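You operate a simulated robot arm through the tools that you are given. There is no shell and no other tool. Be economical: measure what you need, move in short steps, check, and stop when the job is done.

You are at the controls of a simulated robot arm. One attempt, no reset.

## Task
Wipe the dust off the big leaf and give the black pot a quarter turn.
Fine: the leaf cloth is in the unit drawer; it goes back, drawer shut.
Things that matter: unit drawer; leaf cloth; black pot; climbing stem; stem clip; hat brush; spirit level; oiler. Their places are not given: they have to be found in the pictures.

Only the result counts: the job must be done as asked and must still hold three seconds after the hand-in. Knocking over, shifting, dropping, spilling or breaking anything else fails it.

## Robot
A 6-joint arm with a two-finger parallel gripper, fixed in place. Base frame: the origin is at the foot of the arm, x ahead of it, y to its left, z up. Lengths are in m, angles in degrees, forces in N, time in s.
With the tool pointing down near the work surface it reaches from about 0.16 to 0.84 m from the base axis. Its first joint turns from -166.0 to 166.0 degrees. Payload 3.91 kg.
The tool frame sits at the grasp point between the pads (the TCP): z along the fingers, y along the line on which they close. The tips reach 0.03 m beyond it. The gripper opens to 0.11 m. The fingers are 0.02 m wide and 0.01 m thick; the gripper's body (0.048 by 0.112 m) begins 0.055 m behind the TCP.
Orientation is that of the tool frame in the base frame, as [roll, pitch, yaw] about the fixed x, y, z axes, in that order (R = Rz(yaw) Ry(pitch) Rx(roll)). With the fingers straight down and closing along the base's y, the tool's x points along the base's -x, its y along +y and its z along -z.

## Interface
- The arm moves only by the tool send_rows. Its argument "targets" is a list of rows, each an object (a shift or turn left out is 0, a gripper value left out holds the last) with "linear": the shift along the tool's x, y, z in m, a list of three; "angular": the turn, a rotation vector about the tool's x, y, z in degrees, a list of three; "fingers": the closure, from 0 (fully open) to 1 (shut). In form: [{"linear": [tx, ty, tz], "angular": [wx, wy, wz], "fingers": fingers}, ...]. A call has 1 to 10 rows; each row shifts and turns the commanded pose from where the row before left it, along the tool's axes as they then stand. A row lasts 0.2 s, in which the tool goes at most 0.05 m and 8.6 degrees; a call with a longer step from one row to the next is refused whole, and so is a gripper value outside its range. Where a pose cannot be reached the arm comes as near as it can. A force on the tool above 90 N (or 10 N above the force at the start of the call, whichever is more), or a blocked arm, ends the call early, and 0.2 s more pass. The fingers move at their own pace (about 0.108 m/s each) and stop on an object; they squeeze with about 22 N. The grip force told is the motor's: it shows also when the fingers shut on nothing. Time passes only in rows, and 0.2 s behind the last, so rows that do not move let the fingers close. It gives the time, the measured TCP pose, the force on the tool (base axes), the opening and the grip force at its end, in the units of the frame above (readings bear some noise).
- Cameras (640 x 400 px; columns grow to the right, rows downward): "scene" is fixed at [0.4018, 0.6477, 1.6791]; the picture's right is [-1.00, 0.05, 0.00], its down [0.02, 0.43, -0.90] and it looks along [-0.04, -0.90, -0.43] (base axes); focal length 371 px, centre (320, 200). "wrist" rides on the gripper at [-0.036, 0, -0.057] in the tool frame; the picture's right is [0.00, -1.00, 0.00], its down [0.97, 0.00, -0.24] and it looks along [0.24, 0.00, 0.97] (tool axes); focal length 218 px, centre (320, 200).
- camera(camera): a new picture of that camera. It takes no simulated time.
- lift_body(by): slides the trunk up (or, below 0, down) by that many m; the arm rides with it, the base frame stays. It gives what a move gives, with no picture.
- measure_at(camera, pixels): for up to 12 pixels [column, row] of the newest picture of that camera ("zoom" is the newest enlarged one), the place [x, y, z] in the base frame of the surface seen there, good to about 0.002 m. It takes no simulated time.
- zoom(camera, box): a new picture of the part [left, top, right, bottom] of that camera's present view, enlarged. It takes no simulated time.
- finish_job(): hands the job in; it is judged then, once.

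Keep the steps short. Do not move on a guess: measure, check each grasp and each placing, and mend mistakes. In all there are 80 turns and 38 pictures (those below and enlarged ones count). Leave the gripper open and the arm clear of the work at the hand-in unless told otherwise, and finish with a single line.

The tools are called by a JSON object that holds its "name" and its "arguments". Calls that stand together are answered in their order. send_rows: Moves the arm, as the interface text tells. Its arguments: {"type":"object","properties":{"targets":{"type":"array"}},"required":["targets"]} The other tools are called the same way: lift_body (by) slides the trunk up or down; camera (camera) takes a picture; measure_at (camera, pixels) gives the place of the surface under pixels of a picture; zoom (camera, box) takes an enlarged picture of a part of a camera's view; finish_job () hands the job in.

At the start:

```text
t: 0.0
eef_pos: [0.2843, -0.2167, 1.3997]
orientation: [180.0, 0.0, 180.0]
force: [0.3, -0.5, 0.0]
grip_width: 0.1101
gripper_force: 0.1
trunk travel left (down, up): [-0.487, 0.053]
```

scene: 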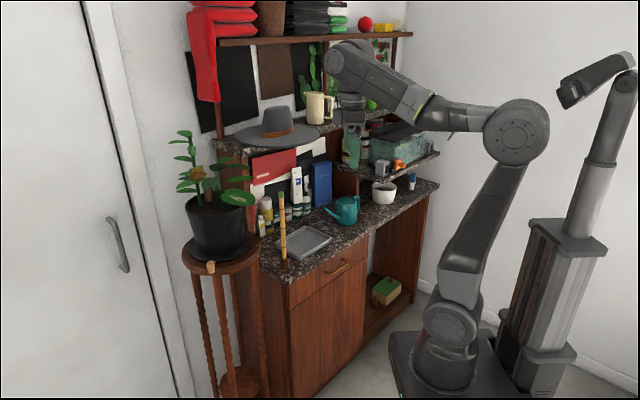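
wrist: 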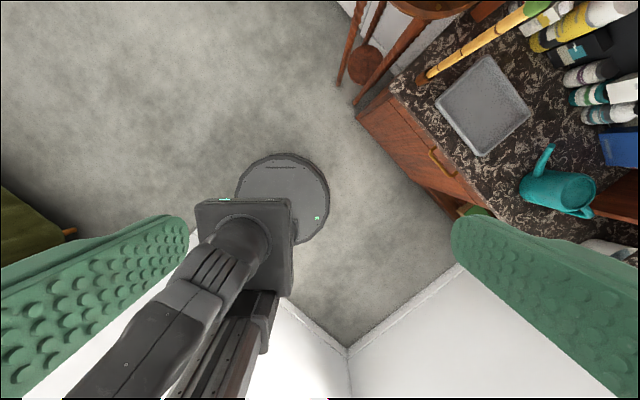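

I see the plant on a stand at the left (about 215,210) and the unit with a drawer handle at (340,267). I'll zoom in on both.

{"name": "zoom", "arguments": {"camera": "scene", "box": [150, 110, 310, 290]}}

{"name": "measure_at", "arguments": {"camera": "scene", "pixels": [[340, 267], [290, 285], [363, 238], [363, 262], [217, 222], [236, 198], [211, 262], [284, 255], [305, 242], [290, 310], [190, 235], [245, 235]]}}

{"name": "zoom", "arguments": {"camera": "scene", "box": [260, 200, 440, 320]}}

```text
2.22 times, centred on (230, 200) of scene
```

zoom: 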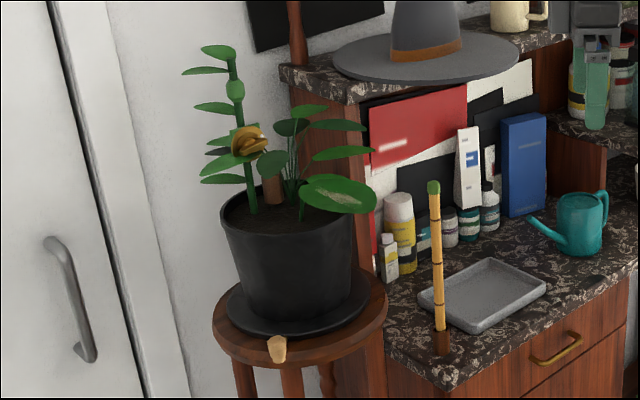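

```text
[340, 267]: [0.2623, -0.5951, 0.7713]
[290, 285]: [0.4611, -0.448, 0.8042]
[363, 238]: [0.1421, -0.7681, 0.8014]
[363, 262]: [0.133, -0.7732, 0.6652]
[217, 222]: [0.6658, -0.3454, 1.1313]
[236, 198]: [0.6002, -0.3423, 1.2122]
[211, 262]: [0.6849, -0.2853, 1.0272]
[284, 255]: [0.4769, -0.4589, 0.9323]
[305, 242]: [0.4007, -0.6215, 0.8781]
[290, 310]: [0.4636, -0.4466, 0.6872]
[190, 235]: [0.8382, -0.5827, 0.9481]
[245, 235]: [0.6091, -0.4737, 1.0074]
```

```text
3.33 times, centred on (350, 260) of scene
```

zoom: 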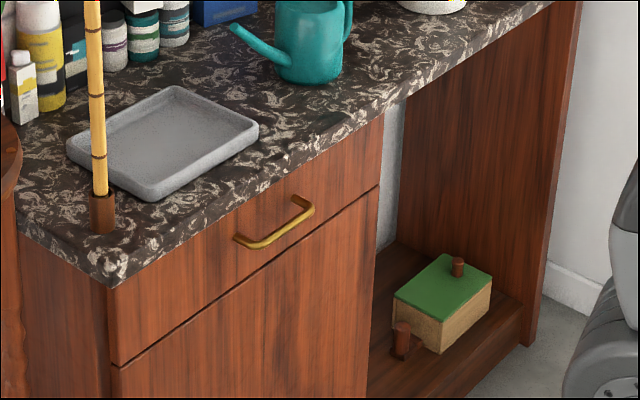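

The leaf has a pale dusty patch. I'll look closer at the stem, the clip and the stand edge.

{"name": "zoom", "arguments": {"camera": "scene", "box": [165, 120, 265, 210]}}

{"name": "measure_at", "arguments": {"camera": "zoom", "pixels": [[430, 340], [380, 340], [480, 340], [430, 310], [430, 370], [235, 240], [215, 330], [150, 60], [300, 390], [165, 200], [550, 345], [265, 330]]}}

{"name": "zoom", "arguments": {"camera": "scene", "box": [175, 190, 275, 280]}}

{"name": "measure_at", "arguments": {"camera": "zoom", "pixels": [[85, 120], [430, 120], [100, 80], [420, 70], [110, 300], [370, 340], [260, 410], [235, 478], [250, 300], [450, 290], [60, 370], [530, 330]]}}

```text
4.44 times, centred on (215, 165) of scene
```

zoom: 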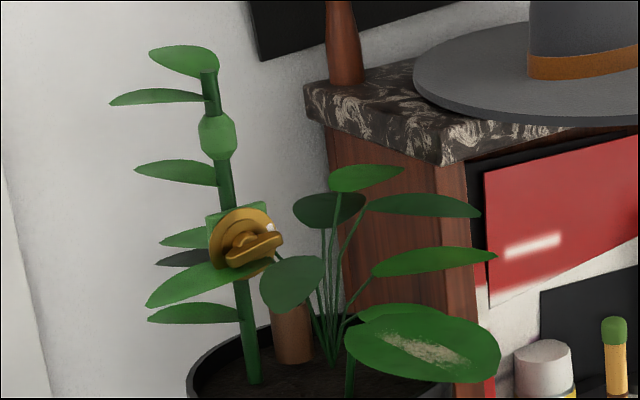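

```text
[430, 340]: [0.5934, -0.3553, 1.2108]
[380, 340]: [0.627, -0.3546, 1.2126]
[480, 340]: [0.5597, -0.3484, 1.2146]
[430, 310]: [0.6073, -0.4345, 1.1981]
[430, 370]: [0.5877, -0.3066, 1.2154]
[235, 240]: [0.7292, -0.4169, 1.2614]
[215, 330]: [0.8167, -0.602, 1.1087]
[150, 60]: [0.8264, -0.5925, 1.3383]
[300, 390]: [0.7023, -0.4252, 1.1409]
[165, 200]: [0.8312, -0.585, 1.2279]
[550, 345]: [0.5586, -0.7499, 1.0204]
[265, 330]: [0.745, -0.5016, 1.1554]
```

```text
4.44 times, centred on (225, 235) of scene
```

zoom: 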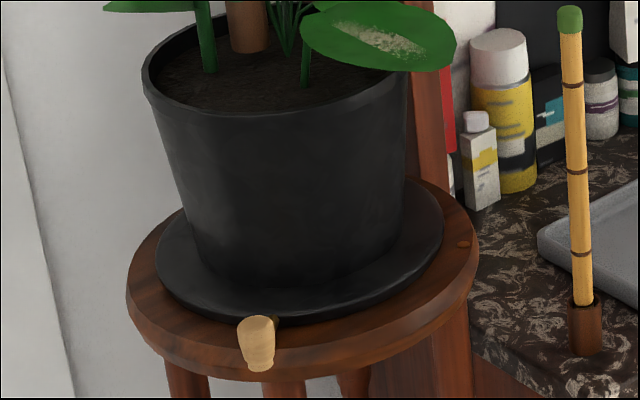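

```text
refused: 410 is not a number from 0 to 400
```

{"name": "measure_at", "arguments": {"camera": "zoom", "pixels": [[146, 80], [406, 90], [275, 118], [210, 65], [180, 220], [400, 240], [260, 310], [258, 325], [262, 362], [250, 275], [440, 245], [500, 340]]}}

{"name": "measure_at", "arguments": {"camera": "scene", "pixels": [[217, 184], [220, 150], [213, 135], [218, 176], [231, 195], [211, 137], [283, 264], [282, 193], [330, 240], [275, 245], [305, 258], [352, 258]]}}

```text
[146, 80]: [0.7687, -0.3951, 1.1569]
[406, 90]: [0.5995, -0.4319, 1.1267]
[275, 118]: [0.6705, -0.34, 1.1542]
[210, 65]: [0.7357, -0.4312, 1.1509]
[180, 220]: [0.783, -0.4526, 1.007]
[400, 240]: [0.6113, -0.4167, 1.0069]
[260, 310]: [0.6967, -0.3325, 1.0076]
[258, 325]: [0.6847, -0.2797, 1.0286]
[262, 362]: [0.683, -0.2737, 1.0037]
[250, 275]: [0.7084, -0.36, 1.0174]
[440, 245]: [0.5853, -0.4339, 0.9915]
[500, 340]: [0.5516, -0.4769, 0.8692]
```

```text
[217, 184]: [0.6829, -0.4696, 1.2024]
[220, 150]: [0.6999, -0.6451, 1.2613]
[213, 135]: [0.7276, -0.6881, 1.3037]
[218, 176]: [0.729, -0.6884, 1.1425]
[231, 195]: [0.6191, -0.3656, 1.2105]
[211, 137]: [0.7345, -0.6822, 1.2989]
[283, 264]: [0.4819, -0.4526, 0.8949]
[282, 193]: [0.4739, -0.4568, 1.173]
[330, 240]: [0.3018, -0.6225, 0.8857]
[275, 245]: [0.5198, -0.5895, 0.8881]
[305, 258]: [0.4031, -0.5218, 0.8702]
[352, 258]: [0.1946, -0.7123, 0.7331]
```

Pot centre comes out near (0.685,-0.42), rim z 1.155. Next come exact readings of the drawer handle and front from a close zoom.

{"name": "zoom", "arguments": {"camera": "scene", "box": [290, 240, 370, 290]}}

{"name": "measure_at", "arguments": {"camera": "zoom", "pixels": [[260, 255], [330, 225], [390, 190], [440, 150], [300, 240], [200, 180], [300, 120], [480, 30], [300, 310], [100, 280], [490, 120], [470, 270]]}}

```text
8.00 times, centred on (330, 265) of scene
```

zoom: 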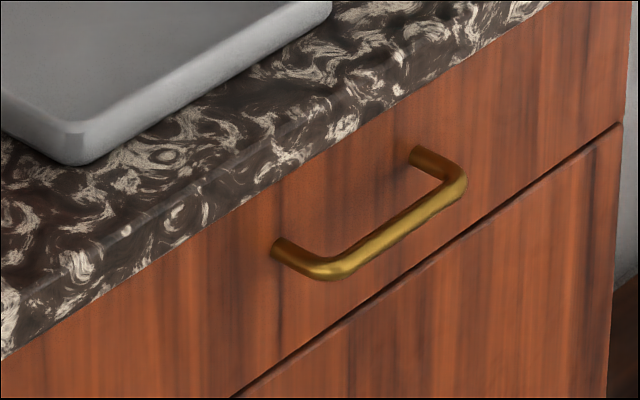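

```text
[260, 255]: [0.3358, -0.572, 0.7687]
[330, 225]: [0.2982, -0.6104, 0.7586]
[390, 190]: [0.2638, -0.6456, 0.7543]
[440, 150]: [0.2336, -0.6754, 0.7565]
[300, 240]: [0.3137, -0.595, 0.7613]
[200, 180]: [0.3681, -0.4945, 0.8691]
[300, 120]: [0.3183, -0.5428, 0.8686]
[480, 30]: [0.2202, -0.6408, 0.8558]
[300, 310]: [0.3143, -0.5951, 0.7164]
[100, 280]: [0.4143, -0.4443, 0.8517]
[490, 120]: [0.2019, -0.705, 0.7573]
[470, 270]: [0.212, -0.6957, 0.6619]
```

{"name": "measure_at", "arguments": {"camera": "zoom", "pixels": [[335, 268], [375, 244], [410, 220], [455, 190], [300, 258], [420, 157], [280, 248], [375, 238], [375, 250], [400, 340], [240, 390], [610, 130]]}}

```text
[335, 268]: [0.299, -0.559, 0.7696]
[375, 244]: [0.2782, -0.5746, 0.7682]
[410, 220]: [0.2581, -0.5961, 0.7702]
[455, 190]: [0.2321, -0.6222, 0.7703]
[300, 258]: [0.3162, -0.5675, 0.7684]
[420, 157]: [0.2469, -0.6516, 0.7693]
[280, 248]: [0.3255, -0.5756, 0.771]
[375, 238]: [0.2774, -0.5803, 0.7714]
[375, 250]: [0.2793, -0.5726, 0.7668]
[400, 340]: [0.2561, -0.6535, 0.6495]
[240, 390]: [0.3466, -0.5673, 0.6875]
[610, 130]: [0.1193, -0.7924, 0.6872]
```

Handle bar centre is (0.267,-0.592,0.768), with the drawer facing along (-0.707,0.707). I'll yaw 45° and start tilting the tool towards horizontal, well clear at height.

{"name": "send_rows", "arguments": {"targets": [{"angular": [0, 0, -7.5], "fingers": 0.5}, {"angular": [0, 0, -7.5]}, {"angular": [0, 0, -7.5]}, {"angular": [0, 0, -7.5]}, {"angular": [0, 0, -7.5]}, {"angular": [0, 0, -7.5]}, {"angular": [7.5, 0, 0]}, {"angular": [7.5, 0, 0]}, {"angular": [7.5, 0, 0]}, {"angular": [7.5, 0, 0]}]}}

{"name": "send_rows", "arguments": {"targets": [{"angular": [7.5, 0, 0]}, {"angular": [7.5, 0, 0]}, {"angular": [7.5, 0, 0]}, {"angular": [7.5, 0, 0]}, {"angular": [7.5, 0, 0]}, {"angular": [7.5, 0, 0]}, {"angular": [7.5, 0, 0]}, {"angular": [7.5, 0, 0]}]}}

{"name": "lift_body", "arguments": {"by": -0.3}}

{"name": "camera", "arguments": {"camera": "scene"}}

```text
t: 2.3
eef_pos: [0.3272, -0.2392, 1.348]
orientation: [-158.9, -3.0, -135.1]
force: [-0.3, 0.0, -0.1]
grip_width: 0.055
gripper_force: 0.1
trunk travel left (down, up): [-0.487, 0.053]
stopped in row 10: the arm was blocked; the commanded pose is now the measured one
```

```text
t: 4.1
eef_pos: [0.3265, -0.2414, 1.3534]
orientation: [-103.1, -2.9, -135.3]
force: [0.4, -0.8, 0.1]
grip_width: 0.0551
gripper_force: 0.1
out of reach, approached as far as the arm can: row 8
trunk travel left (down, up): [-0.487, 0.053]
```

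```text
t: 7.1
eef_pos: [0.3301, -0.2545, 1.0481]
orientation: [-105.9, -3.4, -136.7]
force: [0.6, 0.5, -0.3]
grip_width: 0.0548
gripper_force: 0.0
trunk travel left (down, up): [-0.187, 0.353]
```

```text
30 pictures are left
```

scene: 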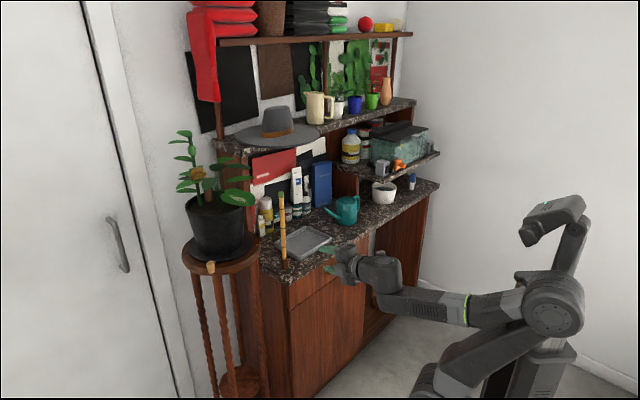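

The tool is tilted about 74°, which is enough. I'll slide sideways to line up with the handle, staying about 0.2 m in front, then lower the trunk.

{"name": "send_rows", "arguments": {"targets": [{"linear": [0.047, 0, 0]}, {"linear": [0.047, 0, 0]}, {"linear": [0.047, 0, 0]}, {"linear": [0.047, 0, 0]}, {"linear": [0.047, 0, 0]}, {"linear": [0.047, 0, 0]}]}}

{"name": "lift_body", "arguments": {"by": -0.187}}

```text
t: 8.5
eef_pos: [0.127, -0.4368, 1.0654]
orientation: [-103.0, -3.0, -135.1]
force: [0.1, 0.3, -0.2]
grip_width: 0.0552
gripper_force: 0.0
trunk travel left (down, up): [-0.187, 0.353]
```

```text
t: 10.6
eef_pos: [0.1272, -0.4375, 0.8778]
orientation: [-103.0, -3.0, -135.3]
force: [0.5, -1.1, 0.2]
grip_width: 0.055
gripper_force: 0.0
trunk travel left (down, up): [0.0, 0.54]
```

I'll level the tool and lower it to handle height, still about 0.15 m off the bar, then check with both cameras.

{"name": "send_rows", "arguments": {"targets": [{"angular": [7, 0, 0]}, {"angular": [6, 0, 0]}, {"angular": [0, 0, 3]}, {"linear": [0.0106, 0.035, 0]}, {"linear": [0, 0.037, 0]}, {"linear": [0, 0.037, 0]}, {"linear": [0, 0, 0]}]}}

{"name": "camera", "arguments": {"camera": "wrist"}}

```text
t: 12.2
eef_pos: [0.1453, -0.4233, 0.9256]
orientation: [-90.8, 0.6, -135.5]
force: [-0.3, -0.1, 0.2]
grip_width: 0.055
gripper_force: 0.1
out of reach, approached as far as the arm can: row 1, 2, 4, 5, 6
trunk travel left (down, up): [0.0, 0.54]
```

```text
29 pictures are left
```

wrist: 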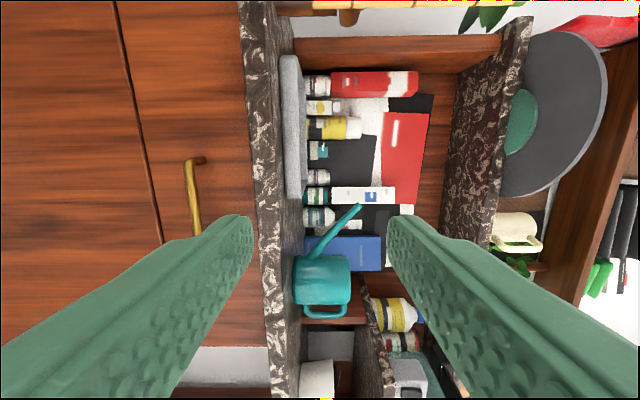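

Level is out of reach this low. A steeper tool, about 35° below level, still clears the counter overhang, so I'll go to that tilt.

{"name": "send_rows", "arguments": {"targets": [{"angular": [-7, 0, 0]}, {"angular": [-7, 0, 0]}, {"angular": [-7, 0, 0]}, {"angular": [-7, 0, 0]}, {"angular": [-7, 0, 0], "fingers": 0.65}, {"linear": [0, 0, 0]}]}}

```text
t: 13.6
eef_pos: [0.146, -0.4225, 0.9255]
orientation: [-125.2, 0.0, -135.2]
force: [-0.1, -0.3, 0.0]
grip_width: 0.0385
gripper_force: 0.1
trunk travel left (down, up): [0.0, 0.54]
```

{"name": "send_rows", "arguments": {"targets": [{"linear": [0.0086, 0.0137, 0.0395]}, {"linear": [0.0086, 0.0137, 0.0395]}, {"linear": [0.0086, 0.0137, 0.0395]}, {"linear": [0.0086, 0.0137, 0.0395]}, {"linear": [0, 0, 0]}]}}

{"name": "camera", "arguments": {"camera": "wrist"}}

```text
t: 14.8
eef_pos: [0.1892, -0.5155, 0.7902]
orientation: [-125.0, 0.0, -135.3]
force: [0.4, -0.1, -0.4]
grip_width: 0.0385
gripper_force: 0.1
trunk travel left (down, up): [0.0, 0.54]
```

```text
28 pictures are left
```

wrist: 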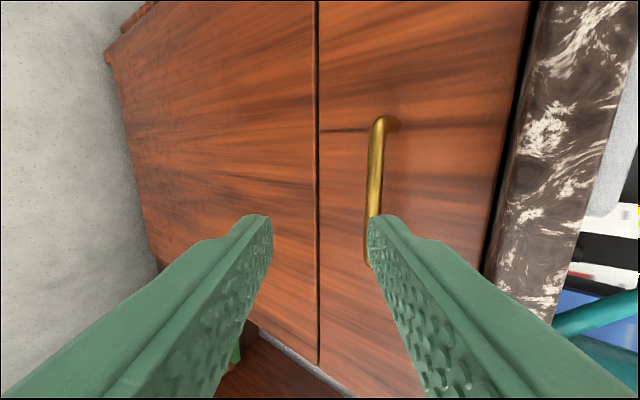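

{"name": "measure_at", "arguments": {"camera": "wrist", "pixels": [[376, 170], [379, 130], [373, 200], [370, 255], [440, 170], [420, 240], [515, 200]]}}

```text
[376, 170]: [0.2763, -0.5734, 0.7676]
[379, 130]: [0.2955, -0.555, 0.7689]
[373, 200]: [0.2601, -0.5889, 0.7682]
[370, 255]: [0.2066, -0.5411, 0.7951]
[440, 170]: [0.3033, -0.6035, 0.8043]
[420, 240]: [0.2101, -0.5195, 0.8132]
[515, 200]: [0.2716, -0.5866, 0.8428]
```

The bar must lie on the finger axis, so I'll shift up-forward first, then slide in along the tool axis.

{"name": "send_rows", "arguments": {"targets": [{"linear": [0, -0.0432, 0]}, {"linear": [0, 0, 0.03]}, {"linear": [0, 0, 0.03]}, {"linear": [0, 0, 0.025]}, {"linear": [0, 0, 0]}]}}

{"name": "camera", "arguments": {"camera": "wrist"}}

```text
t: 15.9
eef_pos: [0.2559, -0.585, 0.7749]
orientation: [-125.0, 0.0, -135.3]
force: [-0.4, 0.3, 0.5]
grip_width: 0.0388
gripper_force: 0.0
trunk travel left (down, up): [0.0, 0.54]
```

```text
27 pictures are left
```

wrist: 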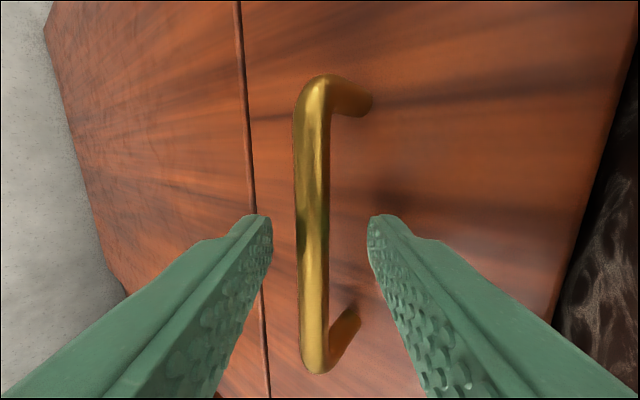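

The bar is centred between the fingers, so I'll close on it.

{"name": "send_rows", "arguments": {"targets": [{"fingers": 1}, {}, {}, {}]}}

```text
t: 16.9
eef_pos: [0.2548, -0.5841, 0.7731]
orientation: [-125.3, 0.2, -135.3]
force: [-12.6, 18.3, -20.7]
grip_width: 0.0115
gripper_force: 45.2
trunk travel left (down, up): [0.0, 0.54]
```

Bar gripped (0.0115 m). Pulling the drawer straight out, 0.15 m.

{"name": "send_rows", "arguments": {"targets": [{"linear": [0, 0.0115, -0.0164]}, {"linear": [0, 0.0115, -0.0164]}, {"linear": [0, 0.0172, -0.0246]}, {"linear": [0, 0.0172, -0.0246]}, {"linear": [0, 0.0172, -0.0246]}, {"linear": [0, 0.0115, -0.0164]}, {}]}}

{"name": "camera", "arguments": {"camera": "scene"}}

```text
t: 18.6
eef_pos: [0.1503, -0.4788, 0.773]
orientation: [-125.1, 0.2, -135.4]
force: [-16.8, -14.4, -26.3]
grip_width: 0.0117
gripper_force: 44.9
trunk travel left (down, up): [0.0, 0.54]
```

```text
26 pictures are left
```

scene: 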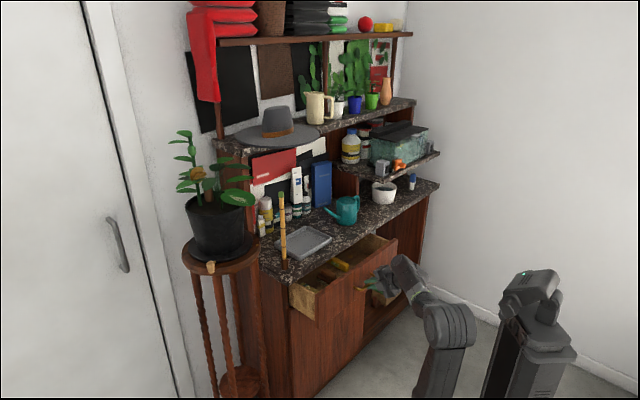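

{"name": "zoom", "arguments": {"camera": "scene", "box": [280, 225, 420, 325]}}

```text
4.00 times, centred on (350, 275) of scene
```

zoom: 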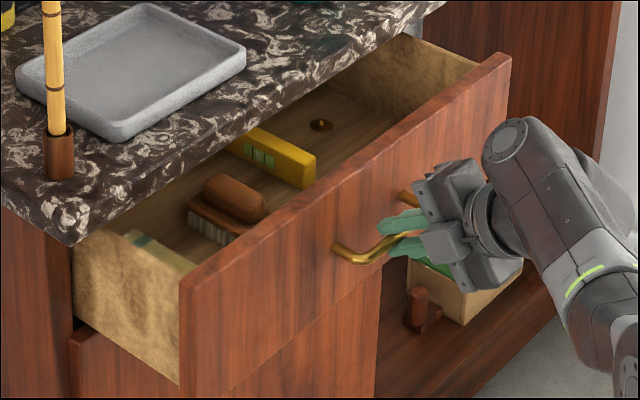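

The brush, level and a brass oiler tip show in the drawer, and perhaps the cloth at the left end. I'll pull 0.06 m more.

{"name": "send_rows", "arguments": {"targets": [{"linear": [0, 0.0115, -0.0164]}, {"linear": [0, 0.0115, -0.0164]}, {"linear": [0, 0.0115, -0.0164]}, {}]}}

{"name": "zoom", "arguments": {"camera": "scene", "box": [280, 225, 420, 325]}}

```text
t: 19.6
eef_pos: [0.1071, -0.4365, 0.7749]
orientation: [-125.1, 0.1, -135.3]
force: [-19.8, -19.2, -35.7]
grip_width: 0.0116
gripper_force: 44.9
trunk travel left (down, up): [0.0, 0.54]
```

```text
4.00 times, centred on (350, 275) of scene
```

zoom: 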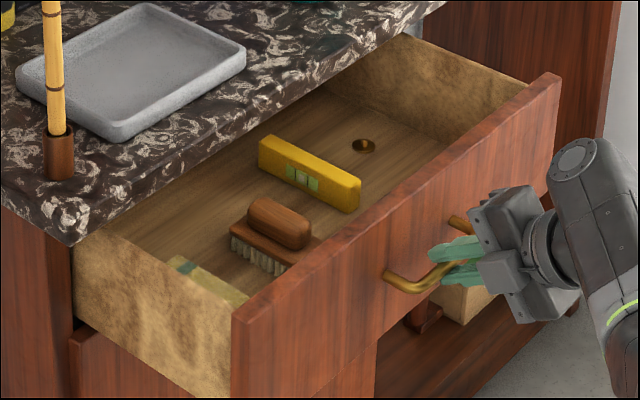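

{"name": "measure_at", "arguments": {"camera": "zoom", "pixels": [[180, 262], [200, 275], [235, 295], [215, 280], [160, 245], [280, 215], [310, 180], [363, 146], [240, 215], [150, 280], [400, 220], [180, 300]]}}

{"name": "send_rows", "arguments": {"targets": [{"fingers": 0.55}, {}, {"linear": [0, 0, -0.03]}, {"linear": [0, 0, -0.04]}, {"linear": [0, 0, -0.04]}, {}]}}

```text
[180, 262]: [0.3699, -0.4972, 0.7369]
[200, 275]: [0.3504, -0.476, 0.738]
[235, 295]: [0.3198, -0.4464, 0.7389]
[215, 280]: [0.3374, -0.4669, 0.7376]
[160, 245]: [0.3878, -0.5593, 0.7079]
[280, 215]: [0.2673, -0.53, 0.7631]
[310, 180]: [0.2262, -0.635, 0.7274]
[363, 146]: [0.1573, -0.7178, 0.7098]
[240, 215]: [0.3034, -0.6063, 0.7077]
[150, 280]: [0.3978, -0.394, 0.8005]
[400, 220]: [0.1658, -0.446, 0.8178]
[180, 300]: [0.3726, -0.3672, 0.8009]
```

```text
t: 20.9
eef_pos: [0.0452, -0.3699, 0.8382]
orientation: [-124.9, 0.0, -135.3]
force: [-0.4, -0.2, 0.3]
grip_width: 0.0496
gripper_force: 0.1
trunk travel left (down, up): [0.0, 0.54]
```

Handle released. I'll raise up, point the tool straight down and look into the drawer from above.

{"name": "lift_body", "arguments": {"by": 0.2}}

{"name": "send_rows", "arguments": {"targets": [{"angular": [-7.9, 0, 0]}, {"angular": [-7.9, 0, 0]}, {"angular": [-7.9, 0, 0]}, {"angular": [-7.9, 0, 0]}, {"angular": [-7.9, 0, 0]}, {"angular": [-7.9, 0, 0]}, {"angular": [-7.7, 0, 0]}, {}]}}

```text
t: 23.1
eef_pos: [0.0465, -0.3703, 1.0378]
orientation: [-125.1, 0.1, -135.3]
force: [0.5, 0.2, 0.2]
grip_width: 0.0496
gripper_force: 0.1
trunk travel left (down, up): [-0.2, 0.34]
```

```text
t: 24.9
eef_pos: [0.0461, -0.37, 1.039]
orientation: [179.8, 0.0, -135.3]
force: [-0.7, 0.0, -0.3]
grip_width: 0.0497
gripper_force: 0.1
trunk travel left (down, up): [-0.2, 0.34]
```

{"name": "send_rows", "arguments": {"targets": [{"linear": [-0.0196, -0.0398, 0.0057], "fingers": 0.2}, {"linear": [-0.0196, -0.0398, 0.0057]}, {"linear": [-0.0196, -0.0398, 0.0057]}, {"linear": [-0.0196, -0.0398, 0.0057]}, {"linear": [-0.0196, -0.0398, 0.0057]}, {"linear": [-0.0196, -0.0398, 0.0057]}, {"linear": [-0.0196, -0.0398, 0.0057]}, {}]}}

{"name": "camera", "arguments": {"camera": "wrist"}}

```text
t: 26.7
eef_pos: [0.3409, -0.4728, 0.9997]
orientation: [179.9, 0.1, -135.3]
force: [0.7, -0.1, 0.0]
grip_width: 0.0879
gripper_force: 0.1
trunk travel left (down, up): [-0.2, 0.34]
```

```text
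23 pictures are left
```

wrist: 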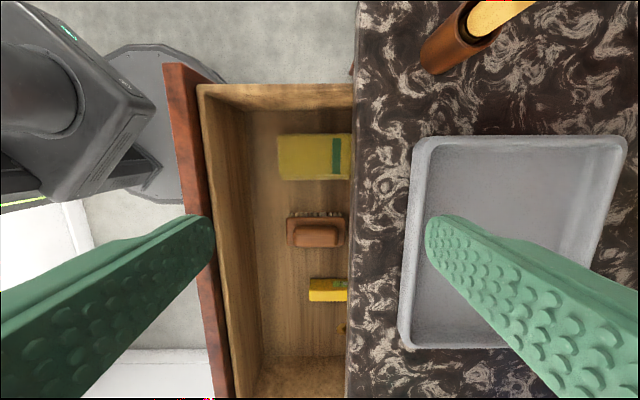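

{"name": "measure_at", "arguments": {"camera": "wrist", "pixels": [[280, 137], [280, 178], [345, 140], [345, 176], [310, 157], [270, 157], [310, 125], [310, 195], [230, 93], [230, 157], [300, 100], [353, 157]]}}

{"name": "zoom", "arguments": {"camera": "wrist", "box": [180, 70, 380, 270]}}

```text
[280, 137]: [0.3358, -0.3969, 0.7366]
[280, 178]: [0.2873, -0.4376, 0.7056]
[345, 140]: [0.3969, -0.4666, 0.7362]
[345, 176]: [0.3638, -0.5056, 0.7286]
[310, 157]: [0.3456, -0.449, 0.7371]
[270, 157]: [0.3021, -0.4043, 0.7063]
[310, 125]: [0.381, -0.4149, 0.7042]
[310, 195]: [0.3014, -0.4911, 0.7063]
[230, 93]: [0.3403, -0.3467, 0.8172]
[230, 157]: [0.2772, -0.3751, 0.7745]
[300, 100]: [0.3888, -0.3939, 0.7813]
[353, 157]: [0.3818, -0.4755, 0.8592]
```

```text
2.00 times, centred on (280, 170) of wrist
```

zoom: 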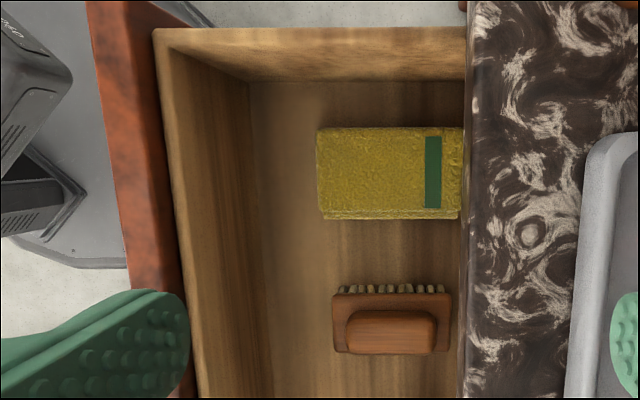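

The cloth is the yellow pad at about n=0.563, s=-0.072 (along and across the drawer), 0.057 wide, floor z 0.706. I'll yaw 90° so the fingers close across its short side and the camera faces away from the counter.

{"name": "send_rows", "arguments": {"targets": [{"angular": [0, 0, -8.5]}, {"angular": [0, 0, -8.5]}, {"angular": [0, 0, -8.5]}, {"angular": [0, 0, -8.5]}, {"angular": [0, 0, -8.5]}, {"angular": [0, 0, -8.5]}, {"angular": [0, 0, -8.5]}, {"angular": [0, 0, -8.5]}, {"angular": [0, 0, -8.5]}, {"angular": [0, 0, -8.5]}]}}

{"name": "send_rows", "arguments": {"targets": [{"angular": [0, 0, -5]}, {"linear": [-0.0303, -0.0213, 0], "fingers": 0.25}, {"linear": [0, 0, 0.04]}, {"linear": [0, 0, 0.04]}, {}]}}

{"name": "camera", "arguments": {"camera": "wrist"}}

```text
t: 28.9
eef_pos: [0.3458, -0.4655, 0.9973]
orientation: [179.9, 0.1, -59.2]
force: [-0.1, -0.6, 0.1]
grip_width: 0.0879
gripper_force: 0.1
out of reach, approached as far as the arm can: row 9, 10
trunk travel left (down, up): [-0.2, 0.34]
```

```text
t: 30.1
eef_pos: [0.3487, -0.4289, 0.9186]
orientation: [179.9, 0.1, -59.2]
force: [-0.6, 0.1, -1.1]
grip_width: 0.0822
gripper_force: 0.0
out of reach, approached as far as the arm can: row 1
trunk travel left (down, up): [-0.2, 0.34]
```

```text
21 pictures are left
```

wrist: 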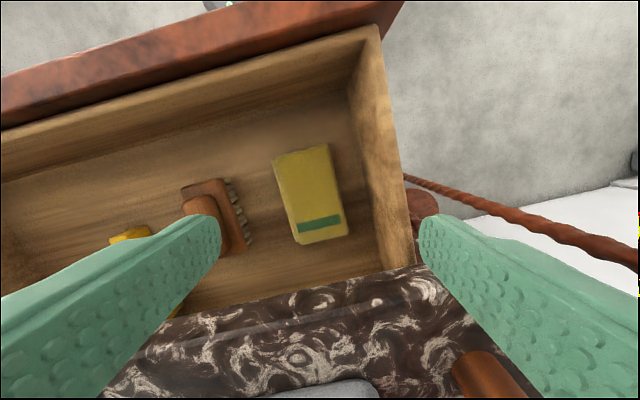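

The wrist stops at yaw -59°, a 14° skew to the pad. That is acceptable because the pad will align in the fingers. I'll measure its top again from here.

{"name": "measure_at", "arguments": {"camera": "wrist", "pixels": [[278, 157], [326, 148], [301, 240], [345, 232], [313, 195], [368, 160], [385, 240], [262, 200], [375, 60]]}}

```text
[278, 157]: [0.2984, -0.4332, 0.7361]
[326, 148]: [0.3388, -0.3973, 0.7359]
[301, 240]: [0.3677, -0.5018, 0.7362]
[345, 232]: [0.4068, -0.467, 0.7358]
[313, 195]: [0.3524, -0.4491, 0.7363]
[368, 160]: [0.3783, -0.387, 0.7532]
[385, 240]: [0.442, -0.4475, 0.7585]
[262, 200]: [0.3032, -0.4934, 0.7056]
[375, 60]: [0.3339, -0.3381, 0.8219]
```

{"name": "send_rows", "arguments": {"targets": [{"linear": [-0.0008, 0.0164, 0.03]}, {"linear": [0, 0, 0.04]}, {"linear": [0, 0, 0.04]}, {"linear": [0, 0, 0.03]}, {"linear": [0, 0, 0.025]}, {}]}}

{"name": "camera", "arguments": {"camera": "wrist"}}

```text
t: 31.5
eef_pos: [0.336, -0.4412, 0.761]
orientation: [180.0, -1.2, -59.2]
force: [7.8, -10.2, 64.7]
grip_width: 0.0823
gripper_force: 0.1
trunk travel left (down, up): [-0.2, 0.34]
```

```text
20 pictures are left
```

wrist: 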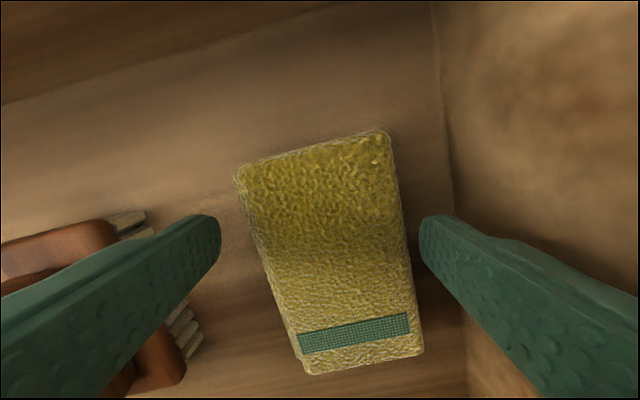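

A 65 N push-up: either the left finger sits on the brush's bristles or the body touches the drawer side. I'll back up 0.03 m and narrow the opening.

{"name": "send_rows", "arguments": {"targets": [{"linear": [0, 0, -0.03]}, {"fingers": 0.36}, {}]}}

{"name": "camera", "arguments": {"camera": "wrist"}}

{"name": "measure_at", "arguments": {"camera": "wrist", "pixels": [[235, 175], [385, 135], [300, 370], [420, 350], [145, 215], [190, 335], [240, 270], [440, 200], [450, 290], [80, 230]]}}

{"name": "zoom", "arguments": {"camera": "scene", "box": [250, 205, 390, 305]}}

```text
t: 32.3
eef_pos: [0.3351, -0.4372, 0.7801]
orientation: [179.9, 0.3, -59.3]
force: [0.0, 0.1, -0.2]
grip_width: 0.0704
gripper_force: 0.1
trunk travel left (down, up): [-0.2, 0.34]
```

```text
19 pictures are left
```

wrist: 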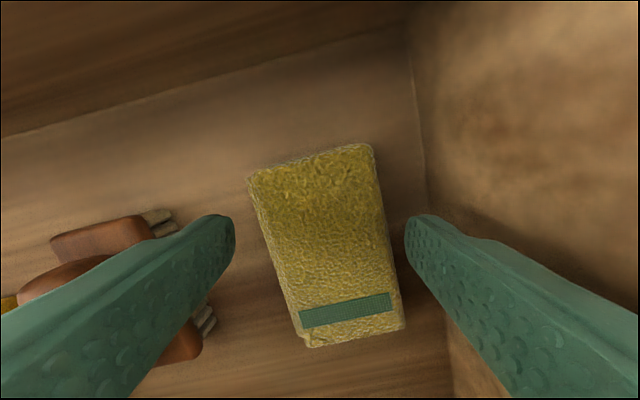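

```text
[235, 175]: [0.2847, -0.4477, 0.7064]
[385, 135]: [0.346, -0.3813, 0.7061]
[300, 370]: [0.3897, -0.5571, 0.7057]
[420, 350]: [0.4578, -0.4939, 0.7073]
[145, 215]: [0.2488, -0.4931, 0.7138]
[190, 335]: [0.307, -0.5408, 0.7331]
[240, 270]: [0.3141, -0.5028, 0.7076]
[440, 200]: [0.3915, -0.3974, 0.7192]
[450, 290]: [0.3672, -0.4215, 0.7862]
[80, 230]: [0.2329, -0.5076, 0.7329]
```

```text
4.00 times, centred on (320, 255) of scene
```

zoom: 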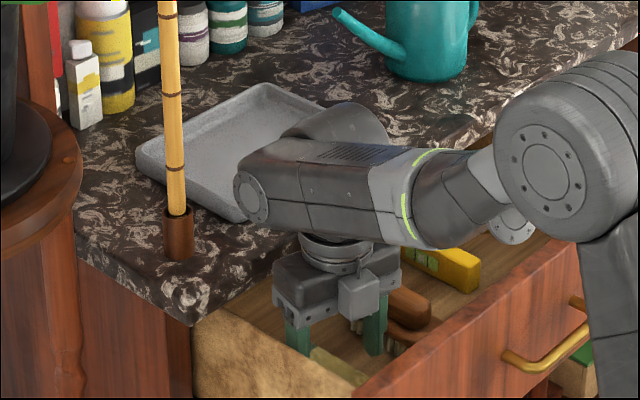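

{"name": "measure_at", "arguments": {"camera": "zoom", "pixels": [[340, 110], [300, 150], [320, 230], [330, 260], [250, 190], [280, 305], [276, 280], [358, 300], [240, 330], [290, 370], [300, 345], [378, 350]]}}

```text
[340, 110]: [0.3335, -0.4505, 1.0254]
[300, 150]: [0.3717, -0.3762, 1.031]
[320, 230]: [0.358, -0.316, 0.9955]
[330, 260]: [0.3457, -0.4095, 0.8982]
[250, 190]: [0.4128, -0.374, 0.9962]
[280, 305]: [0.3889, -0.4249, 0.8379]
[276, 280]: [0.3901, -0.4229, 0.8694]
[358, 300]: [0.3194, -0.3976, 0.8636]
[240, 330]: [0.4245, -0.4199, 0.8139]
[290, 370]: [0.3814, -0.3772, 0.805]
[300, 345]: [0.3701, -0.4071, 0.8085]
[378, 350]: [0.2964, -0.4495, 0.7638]
```

The wrist link is well clear of the counter (z about 0.93 at the lowest), so the contact was the finger on the bristles. With the 0.07 opening I'll go down to z about 0.752.

{"name": "send_rows", "arguments": {"targets": [{"linear": [0, 0, 0.014]}, {"linear": [0, 0, 0.014]}, {}]}}

```text
t: 33.1
eef_pos: [0.3341, -0.4362, 0.7642]
orientation: [-179.9, -1.1, -59.2]
force: [1.3, 0.9, 80.6]
grip_width: 0.0713
gripper_force: 0.7
trunk travel left (down, up): [-0.2, 0.34]
```

Still 80 N at z 0.764. I'll look at what is touching before moving.

{"name": "zoom", "arguments": {"camera": "scene", "box": [285, 225, 365, 305]}}

{"name": "camera", "arguments": {"camera": "wrist"}}

```text
5.00 times, centred on (325, 265) of scene
```

zoom: 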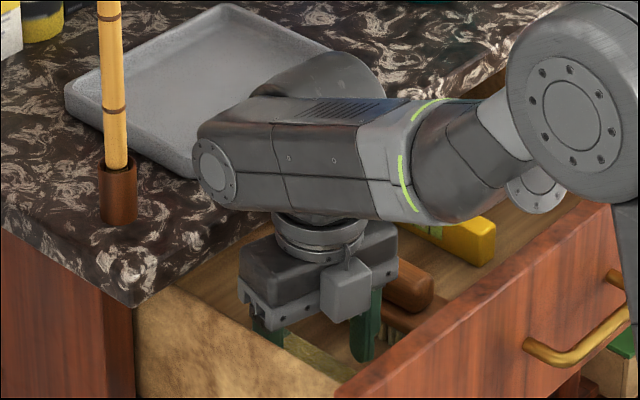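

```text
16 pictures are left
```

wrist: 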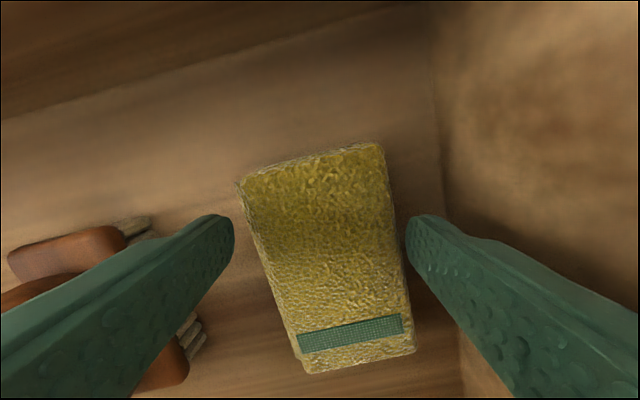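

The tilt sign shows the contact on the counter side: the round wrist housing is pressing down near the tray. I'll lift off and lean the wrist away from the counter by 20°.

{"name": "send_rows", "arguments": {"targets": [{"linear": [0, 0, -0.04]}, {"linear": [0, 0, -0.02]}, {"angular": [0, 6.7, 0]}, {"angular": [0, 6.7, 0]}, {"angular": [0, 6.7, 0], "fingers": 0.29}, {}]}}

{"name": "zoom", "arguments": {"camera": "scene", "box": [265, 205, 365, 305]}}

```text
t: 34.5
eef_pos: [0.3339, -0.4366, 0.8154]
orientation: [179.9, -20.0, -59.2]
force: [0.0, -0.8, -0.7]
grip_width: 0.0782
gripper_force: 0.1
trunk travel left (down, up): [-0.2, 0.34]
```

```text
4.00 times, centred on (315, 255) of scene
```

zoom: 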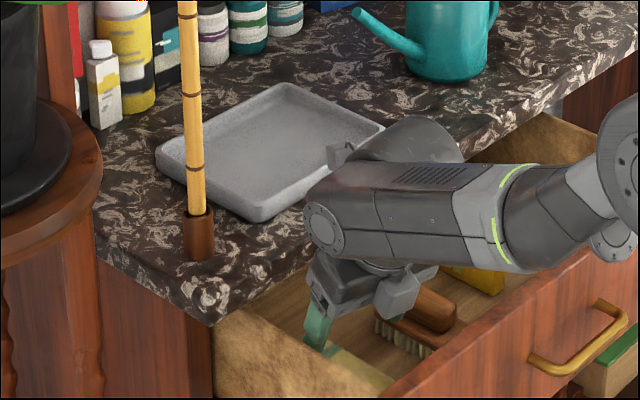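

{"name": "send_rows", "arguments": {"targets": [{"linear": [-0.006, 0, 0.021]}, {"linear": [-0.006, 0, 0.021]}, {"linear": [-0.0053, 0, 0.0213]}, {}]}}

```text
t: 35.5
eef_pos: [0.3373, -0.4416, 0.7481]
orientation: [179.9, -20.0, -59.3]
force: [0.1, 0.0, -0.2]
grip_width: 0.0781
gripper_force: 0.0
trunk travel left (down, up): [-0.2, 0.34]
```

No contact now, and TCP z is 0.748. Closing on the pad.

{"name": "send_rows", "arguments": {"targets": [{"fingers": 0.6}, {"fingers": 1}, {}, {}]}}

{"name": "camera", "arguments": {"camera": "wrist"}}

```text
t: 36.5
eef_pos: [0.3369, -0.4412, 0.7488]
orientation: [179.9, -20.0, -59.2]
force: [0.3, -0.4, 1.6]
grip_width: 0.0652
gripper_force: 22.1
trunk travel left (down, up): [-0.2, 0.34]
```

```text
14 pictures are left
```

wrist: 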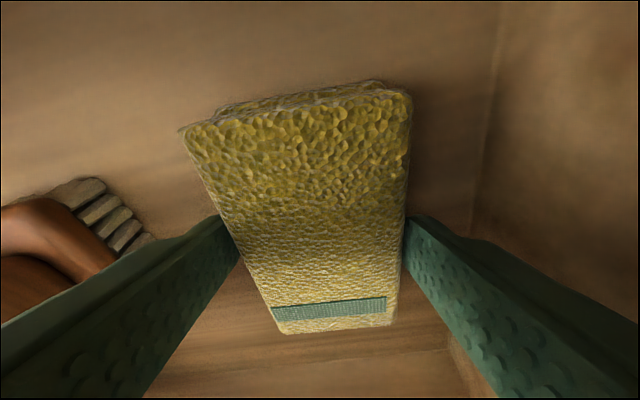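

The pad is held at 22 N. I'll lift a little, draw it out from under the counter edge, then raise it.

{"name": "send_rows", "arguments": {"targets": [{"linear": [0.0068, 0, -0.0188]}, {"linear": [-0.0235, 0, -0.0086]}, {"linear": [0.0103, 0, -0.0282]}, {"linear": [0.0103, 0, -0.0282]}, {"linear": [0.0103, 0, -0.0282]}, {"linear": [0.0103, 0, -0.0282]}, {"linear": [0.0103, 0, -0.0282]}, {}]}}

{"name": "camera", "arguments": {"camera": "wrist"}}

```text
t: 38.3
eef_pos: [0.3242, -0.4209, 0.9198]
orientation: [179.9, -19.9, -59.2]
force: [0.0, 0.4, 0.4]
grip_width: 0.0638
gripper_force: 21.9
trunk travel left (down, up): [-0.2, 0.34]
```

```text
13 pictures are left
```

wrist: 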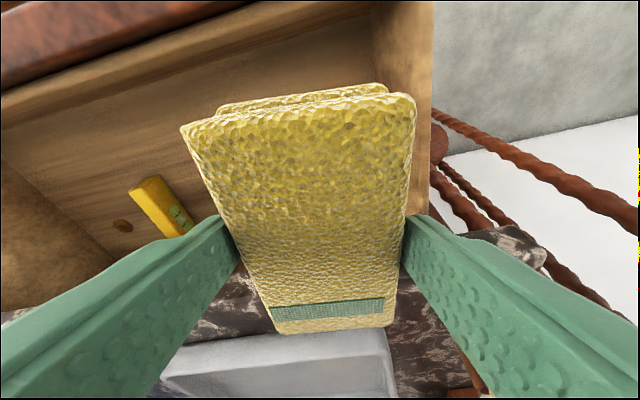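

Cloth held, hanging slightly forward of the fingers. I'll measure its corners and raise the trunk for the leaf.

{"name": "measure_at", "arguments": {"camera": "wrist", "pixels": [[188, 130], [408, 100], [278, 328], [388, 318], [320, 200], [300, 95]]}}

{"name": "lift_body", "arguments": {"by": 0.34}}

```text
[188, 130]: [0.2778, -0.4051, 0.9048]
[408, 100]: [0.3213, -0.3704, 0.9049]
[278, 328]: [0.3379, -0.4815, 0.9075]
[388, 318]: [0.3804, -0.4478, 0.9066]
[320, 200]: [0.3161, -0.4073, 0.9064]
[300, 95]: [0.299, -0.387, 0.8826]
```

```text
t: 41.6
eef_pos: [0.3244, -0.4206, 1.2589]
orientation: [-180.0, -20.0, -59.2]
force: [0.5, 0.0, -0.4]
grip_width: 0.0632
gripper_force: 22.2
trunk travel left (down, up): [-0.54, 0.0]
```

Cloth bottom is 0.044 m below the TCP. I'll rise 0.06 m and move most of the way to the leaf, stopping short to check clearance.

{"name": "send_rows", "arguments": {"targets": [{"linear": [0.0103, 0, -0.0282]}, {"linear": [0.0103, 0, -0.0282]}, {"linear": [0.0099, -0.045, 0.0036]}, {"linear": [0.0099, -0.045, 0.0036]}, {"linear": [0.0099, -0.045, 0.0036]}, {"linear": [0.0099, -0.045, 0.0036]}, {}]}}

{"name": "zoom", "arguments": {"camera": "scene", "box": [160, 110, 320, 210]}}

{"name": "measure_at", "arguments": {"camera": "zoom", "pixels": [[285, 310], [330, 318], [245, 300], [345, 335], [250, 330], [300, 255], [360, 240], [290, 190], [340, 210], [300, 325], [290, 290], [220, 255]]}}

```text
t: 43.2
eef_pos: [0.5012, -0.3636, 1.3196]
orientation: [179.9, -20.0, -59.3]
force: [-0.2, 0.1, 0.5]
grip_width: 0.0631
gripper_force: 21.9
trunk travel left (down, up): [-0.54, 0.0]
```

```text
4.00 times, centred on (240, 160) of scene
```

zoom: 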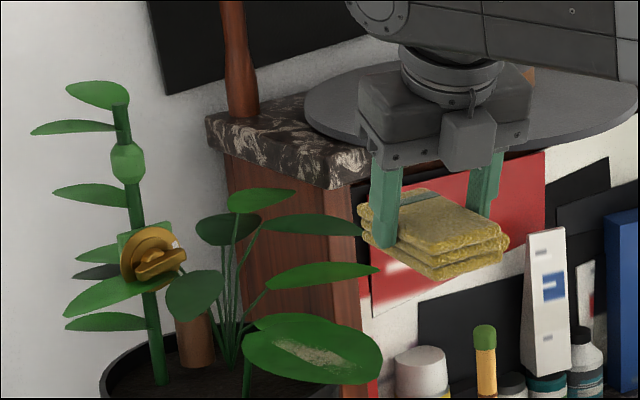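

```text
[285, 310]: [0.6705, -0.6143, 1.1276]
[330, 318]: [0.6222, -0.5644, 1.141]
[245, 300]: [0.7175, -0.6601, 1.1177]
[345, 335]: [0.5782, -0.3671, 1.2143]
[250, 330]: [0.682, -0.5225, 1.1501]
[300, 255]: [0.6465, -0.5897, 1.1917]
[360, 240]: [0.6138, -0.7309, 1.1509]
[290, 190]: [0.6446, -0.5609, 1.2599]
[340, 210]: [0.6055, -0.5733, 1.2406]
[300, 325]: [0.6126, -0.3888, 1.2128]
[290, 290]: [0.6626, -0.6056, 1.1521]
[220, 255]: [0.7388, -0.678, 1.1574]
```

{"name": "measure_at", "arguments": {"camera": "zoom", "pixels": [[320, 273], [360, 270], [310, 224], [262, 200], [225, 232], [195, 295], [275, 340], [300, 352], [345, 364], [372, 350], [320, 380], [260, 365]]}}

```text
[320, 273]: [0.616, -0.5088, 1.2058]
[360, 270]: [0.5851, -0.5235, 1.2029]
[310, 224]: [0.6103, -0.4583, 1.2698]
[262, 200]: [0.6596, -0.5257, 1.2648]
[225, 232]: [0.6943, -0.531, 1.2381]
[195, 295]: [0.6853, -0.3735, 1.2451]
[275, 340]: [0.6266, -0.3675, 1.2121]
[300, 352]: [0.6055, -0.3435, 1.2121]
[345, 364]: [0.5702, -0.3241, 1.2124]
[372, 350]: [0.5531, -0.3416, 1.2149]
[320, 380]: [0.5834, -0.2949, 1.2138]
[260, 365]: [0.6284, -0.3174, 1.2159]
```

Neighbouring leaves stay outside the cloth's footprint. I'll move over the dust (centre ≈ (0.598,-0.346)) and come down near the leaf.

{"name": "send_rows", "arguments": {"targets": [{"linear": [0.013, -0.0453, 0.0047]}, {"linear": [0.0129, -0.0452, 0.0047]}, {"linear": [-0.0103, 0, 0.0282]}, {"linear": [-0.0079, 0, 0.0216]}, {}]}}

{"name": "send_rows", "arguments": {"targets": [{"linear": [-0.0021, 0, 0.0056]}, {"linear": [-0.0017, 0, 0.0047]}, {}]}}

{"name": "zoom", "arguments": {"camera": "scene", "box": [160, 120, 320, 220]}}

```text
t: 44.5
eef_pos: [0.592, -0.3433, 1.2656]
orientation: [179.8, -20.0, -59.3]
force: [-0.7, 0.2, -1.0]
grip_width: 0.0628
gripper_force: 22.2
trunk travel left (down, up): [-0.54, 0.0]
```

```text
t: 45.2
eef_pos: [0.5941, -0.3431, 1.2541]
orientation: [179.9, -20.0, -59.2]
force: [-0.1, 0.3, -0.4]
grip_width: 0.0627
gripper_force: 22.4
trunk travel left (down, up): [-0.54, 0.0]
```

```text
4.00 times, centred on (240, 170) of scene
```

zoom: 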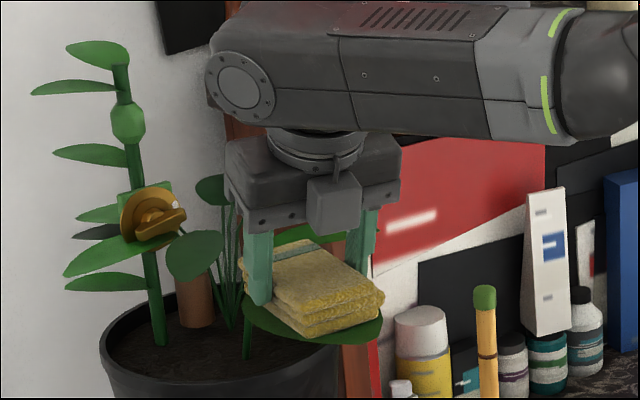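

{"name": "send_rows", "arguments": {"targets": [{"linear": [-0.001, 0, 0.0028]}, {}]}}

{"name": "send_rows", "arguments": {"targets": [{"linear": [-0.0007, 0, 0.0019]}, {}]}}

```text
t: 45.9
eef_pos: [0.5928, -0.3434, 1.2529]
orientation: [179.9, -20.0, -59.3]
force: [1.0, -1.1, 8.8]
grip_width: 0.0628
gripper_force: 22.2
trunk travel left (down, up): [-0.54, 0.0]
```

```text
t: 46.5
eef_pos: [0.591, -0.3429, 1.2527]
orientation: [-180.0, -20.2, -59.4]
force: [1.0, -2.7, 19.1]
grip_width: 0.0621
gripper_force: 22.2
trunk travel left (down, up): [-0.54, 0.0]
```

Contact at 19 N. I'll ease off to about 8 N and stroke back and forth across the dust.

{"name": "send_rows", "arguments": {"targets": [{"linear": [0.0007, 0, -0.0019]}, {"linear": [0, -0.015, 0]}, {"linear": [0, -0.01, 0]}, {"linear": [0, 0.025, 0]}, {"linear": [0, 0.025, 0]}, {"linear": [0, -0.025, 0]}, {"linear": [0, -0.025, 0]}, {"linear": [0, 0.025, 0]}, {}]}}

{"name": "send_rows", "arguments": {"targets": [{"linear": [0.0141, 0, 0.0051]}, {"linear": [0.0094, 0, 0.0034]}, {"linear": [-0.0235, 0, -0.0086]}, {"linear": [-0.0235, 0, -0.0086]}, {"linear": [0.0235, 0, 0.0086]}, {"linear": [0.0235, 0, 0.0086]}, {"linear": [-0.0235, 0, -0.0086]}, {}]}}

{"name": "send_rows", "arguments": {"targets": [{"linear": [0.0103, 0, -0.0282]}, {"linear": [0.0103, 0, -0.0282]}, {"linear": [-0.0259, 0.0453, -0.0094]}, {"linear": [0, 0.045, 0]}, {"linear": [0, 0.045, 0]}, {}]}}

{"name": "zoom", "arguments": {"camera": "scene", "box": [165, 120, 265, 210]}}

```text
t: 48.5
eef_pos: [0.5928, -0.3422, 1.2523]
orientation: [179.9, -19.9, -59.2]
force: [1.1, 0.9, 1.4]
grip_width: 0.0616
gripper_force: 22.3
trunk travel left (down, up): [-0.54, 0.0]
```

```text
t: 50.2
eef_pos: [0.5927, -0.343, 1.2536]
orientation: [179.9, -20.0, -59.3]
force: [-0.4, -0.3, 0.0]
grip_width: 0.0613
gripper_force: 21.8
trunk travel left (down, up): [-0.54, 0.0]
```

```text
refused: row 3 steps farther than a row can; nothing moved
```

```text
4.44 times, centred on (215, 165) of scene
```

zoom: 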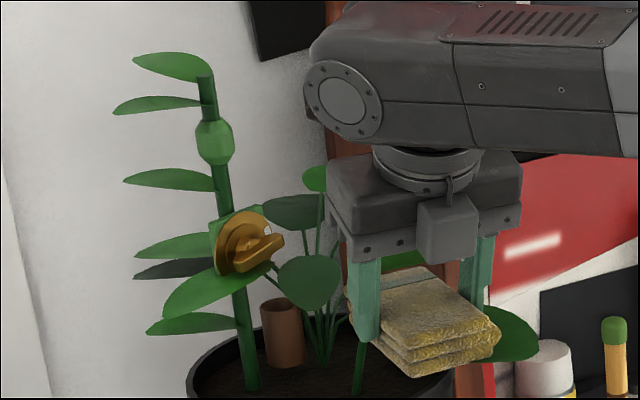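

I'll lift off and back away to look at the leaf. The refused step was too long, so I'll split it.

{"name": "send_rows", "arguments": {"targets": [{"linear": [0.0103, 0, -0.0282]}, {"linear": [0.0103, 0, -0.0282]}, {"linear": [-0.013, 0.0453, -0.0047]}, {"linear": [-0.013, 0.045, -0.0047]}, {"linear": [0, 0.045, 0]}, {"linear": [0, 0.045, 0]}, {}]}}

{"name": "zoom", "arguments": {"camera": "scene", "box": [165, 120, 305, 280]}}

```text
t: 51.9
eef_pos: [0.4234, -0.4115, 1.3121]
orientation: [179.9, -20.0, -59.2]
force: [0.1, 0.2, -0.9]
grip_width: 0.061
gripper_force: 21.8
trunk travel left (down, up): [-0.54, 0.0]
```

```text
2.50 times, centred on (235, 200) of scene
```

zoom: 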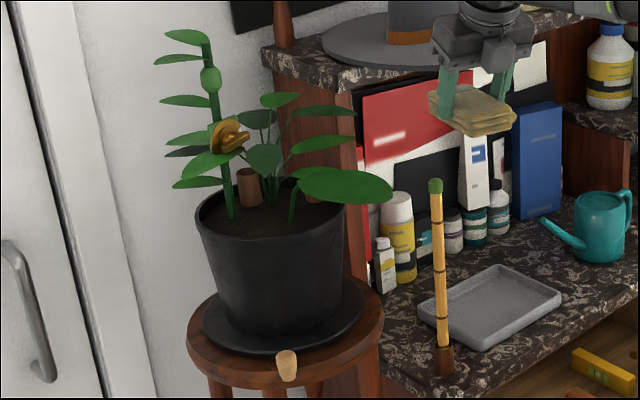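

The leaf is clean. The stand's knob moved with the saucer (wiping turned the pot about 11°), so it is a turntable handle. Now I'll measure the leaf, knob and cabinet panel to choose the turning direction.

{"name": "measure_at", "arguments": {"camera": "zoom", "pixels": [[388, 188], [345, 185], [308, 180], [287, 355], [287, 374], [345, 210], [357, 165], [372, 270], [330, 125], [350, 95], [275, 310], [330, 300]]}}

{"name": "measure_at", "arguments": {"camera": "zoom", "pixels": [[199, 225], [346, 222], [275, 238], [275, 185], [205, 320], [362, 300], [290, 354], [232, 205], [248, 187], [185, 38], [170, 102], [320, 112]]}}

```text
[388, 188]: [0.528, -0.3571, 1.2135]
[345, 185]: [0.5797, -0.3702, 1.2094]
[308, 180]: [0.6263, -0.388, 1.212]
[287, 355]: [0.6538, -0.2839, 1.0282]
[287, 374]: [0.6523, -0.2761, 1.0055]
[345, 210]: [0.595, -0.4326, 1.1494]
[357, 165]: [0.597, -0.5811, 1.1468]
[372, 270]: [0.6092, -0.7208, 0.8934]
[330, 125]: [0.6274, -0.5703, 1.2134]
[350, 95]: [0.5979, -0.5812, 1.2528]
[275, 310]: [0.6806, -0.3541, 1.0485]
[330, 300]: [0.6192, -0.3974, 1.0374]
```

```text
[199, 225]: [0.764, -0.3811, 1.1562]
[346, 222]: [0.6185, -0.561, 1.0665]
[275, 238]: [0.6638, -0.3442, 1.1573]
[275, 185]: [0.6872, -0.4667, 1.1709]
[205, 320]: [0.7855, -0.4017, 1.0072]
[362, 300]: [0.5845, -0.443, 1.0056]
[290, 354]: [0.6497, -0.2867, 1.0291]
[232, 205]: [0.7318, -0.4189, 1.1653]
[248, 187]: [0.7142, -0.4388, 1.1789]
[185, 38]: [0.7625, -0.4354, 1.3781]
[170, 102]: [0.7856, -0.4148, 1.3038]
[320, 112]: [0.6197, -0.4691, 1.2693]
```

Geometry: pot centre is (0.681,-0.425), and the knob radius is 0.147 at 101.6° now against 89° at the start. Turning counter-clockwise to about 178° keeps the leaf about 1.5 cm off the cabinet panel. First the cloth goes back, over the drawer and down.

{"name": "send_rows", "arguments": {"targets": [{"linear": [-0.0134, 0.03, -0.0049]}, {"linear": [-0.0134, 0.03, -0.0049]}, {"linear": [-0.0133, 0.03, -0.0048]}, {"linear": [-0.0103, 0, 0.0282]}, {"linear": [-0.0075, 0, 0.0207]}, {}]}}

{"name": "lift_body", "arguments": {"by": -0.34}}

```text
t: 53.2
eef_pos: [0.3244, -0.4201, 1.2607]
orientation: [180.0, -19.8, -59.2]
force: [0.5, -0.5, -1.0]
grip_width: 0.0612
gripper_force: 22.2
trunk travel left (down, up): [-0.54, 0.0]
```

```text
t: 56.6
eef_pos: [0.3252, -0.4199, 0.9214]
orientation: [179.9, -19.9, -59.2]
force: [0.7, 0.2, -0.4]
grip_width: 0.0612
gripper_force: 22.3
trunk travel left (down, up): [-0.2, 0.34]
```

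{"name": "send_rows", "arguments": {"targets": [{"linear": [-0.0103, 0, 0.0282]}, {"linear": [-0.0103, 0, 0.0282]}, {"linear": [-0.0103, 0, 0.0282]}, {"linear": [-0.0103, 0, 0.0282]}, {"linear": [-0.0103, 0, 0.0282]}, {"linear": [0.0235, 0, 0.0086]}, {"linear": [-0.005, 0, 0.0138]}, {}]}}

{"name": "send_rows", "arguments": {"targets": [{"linear": [-0.0012, 0, 0.0033]}, {}]}}

```text
t: 58.1
eef_pos: [0.341, -0.4477, 0.7733]
orientation: [-179.5, -21.3, -59.5]
force: [0.4, -0.1, -1.6]
grip_width: 0.0612
gripper_force: 22.0
trunk travel left (down, up): [-0.2, 0.34]
stopped in row 7: the force on the tool passed its limit (the readings are from after the stop); the commanded pose is now the measured one
```

```text
t: 58.7
eef_pos: [0.3427, -0.4467, 0.7722]
orientation: [-179.6, -21.4, -59.4]
force: [-0.3, 0.0, 0.6]
grip_width: 0.0608
gripper_force: 22.0
trunk travel left (down, up): [-0.2, 0.34]
```

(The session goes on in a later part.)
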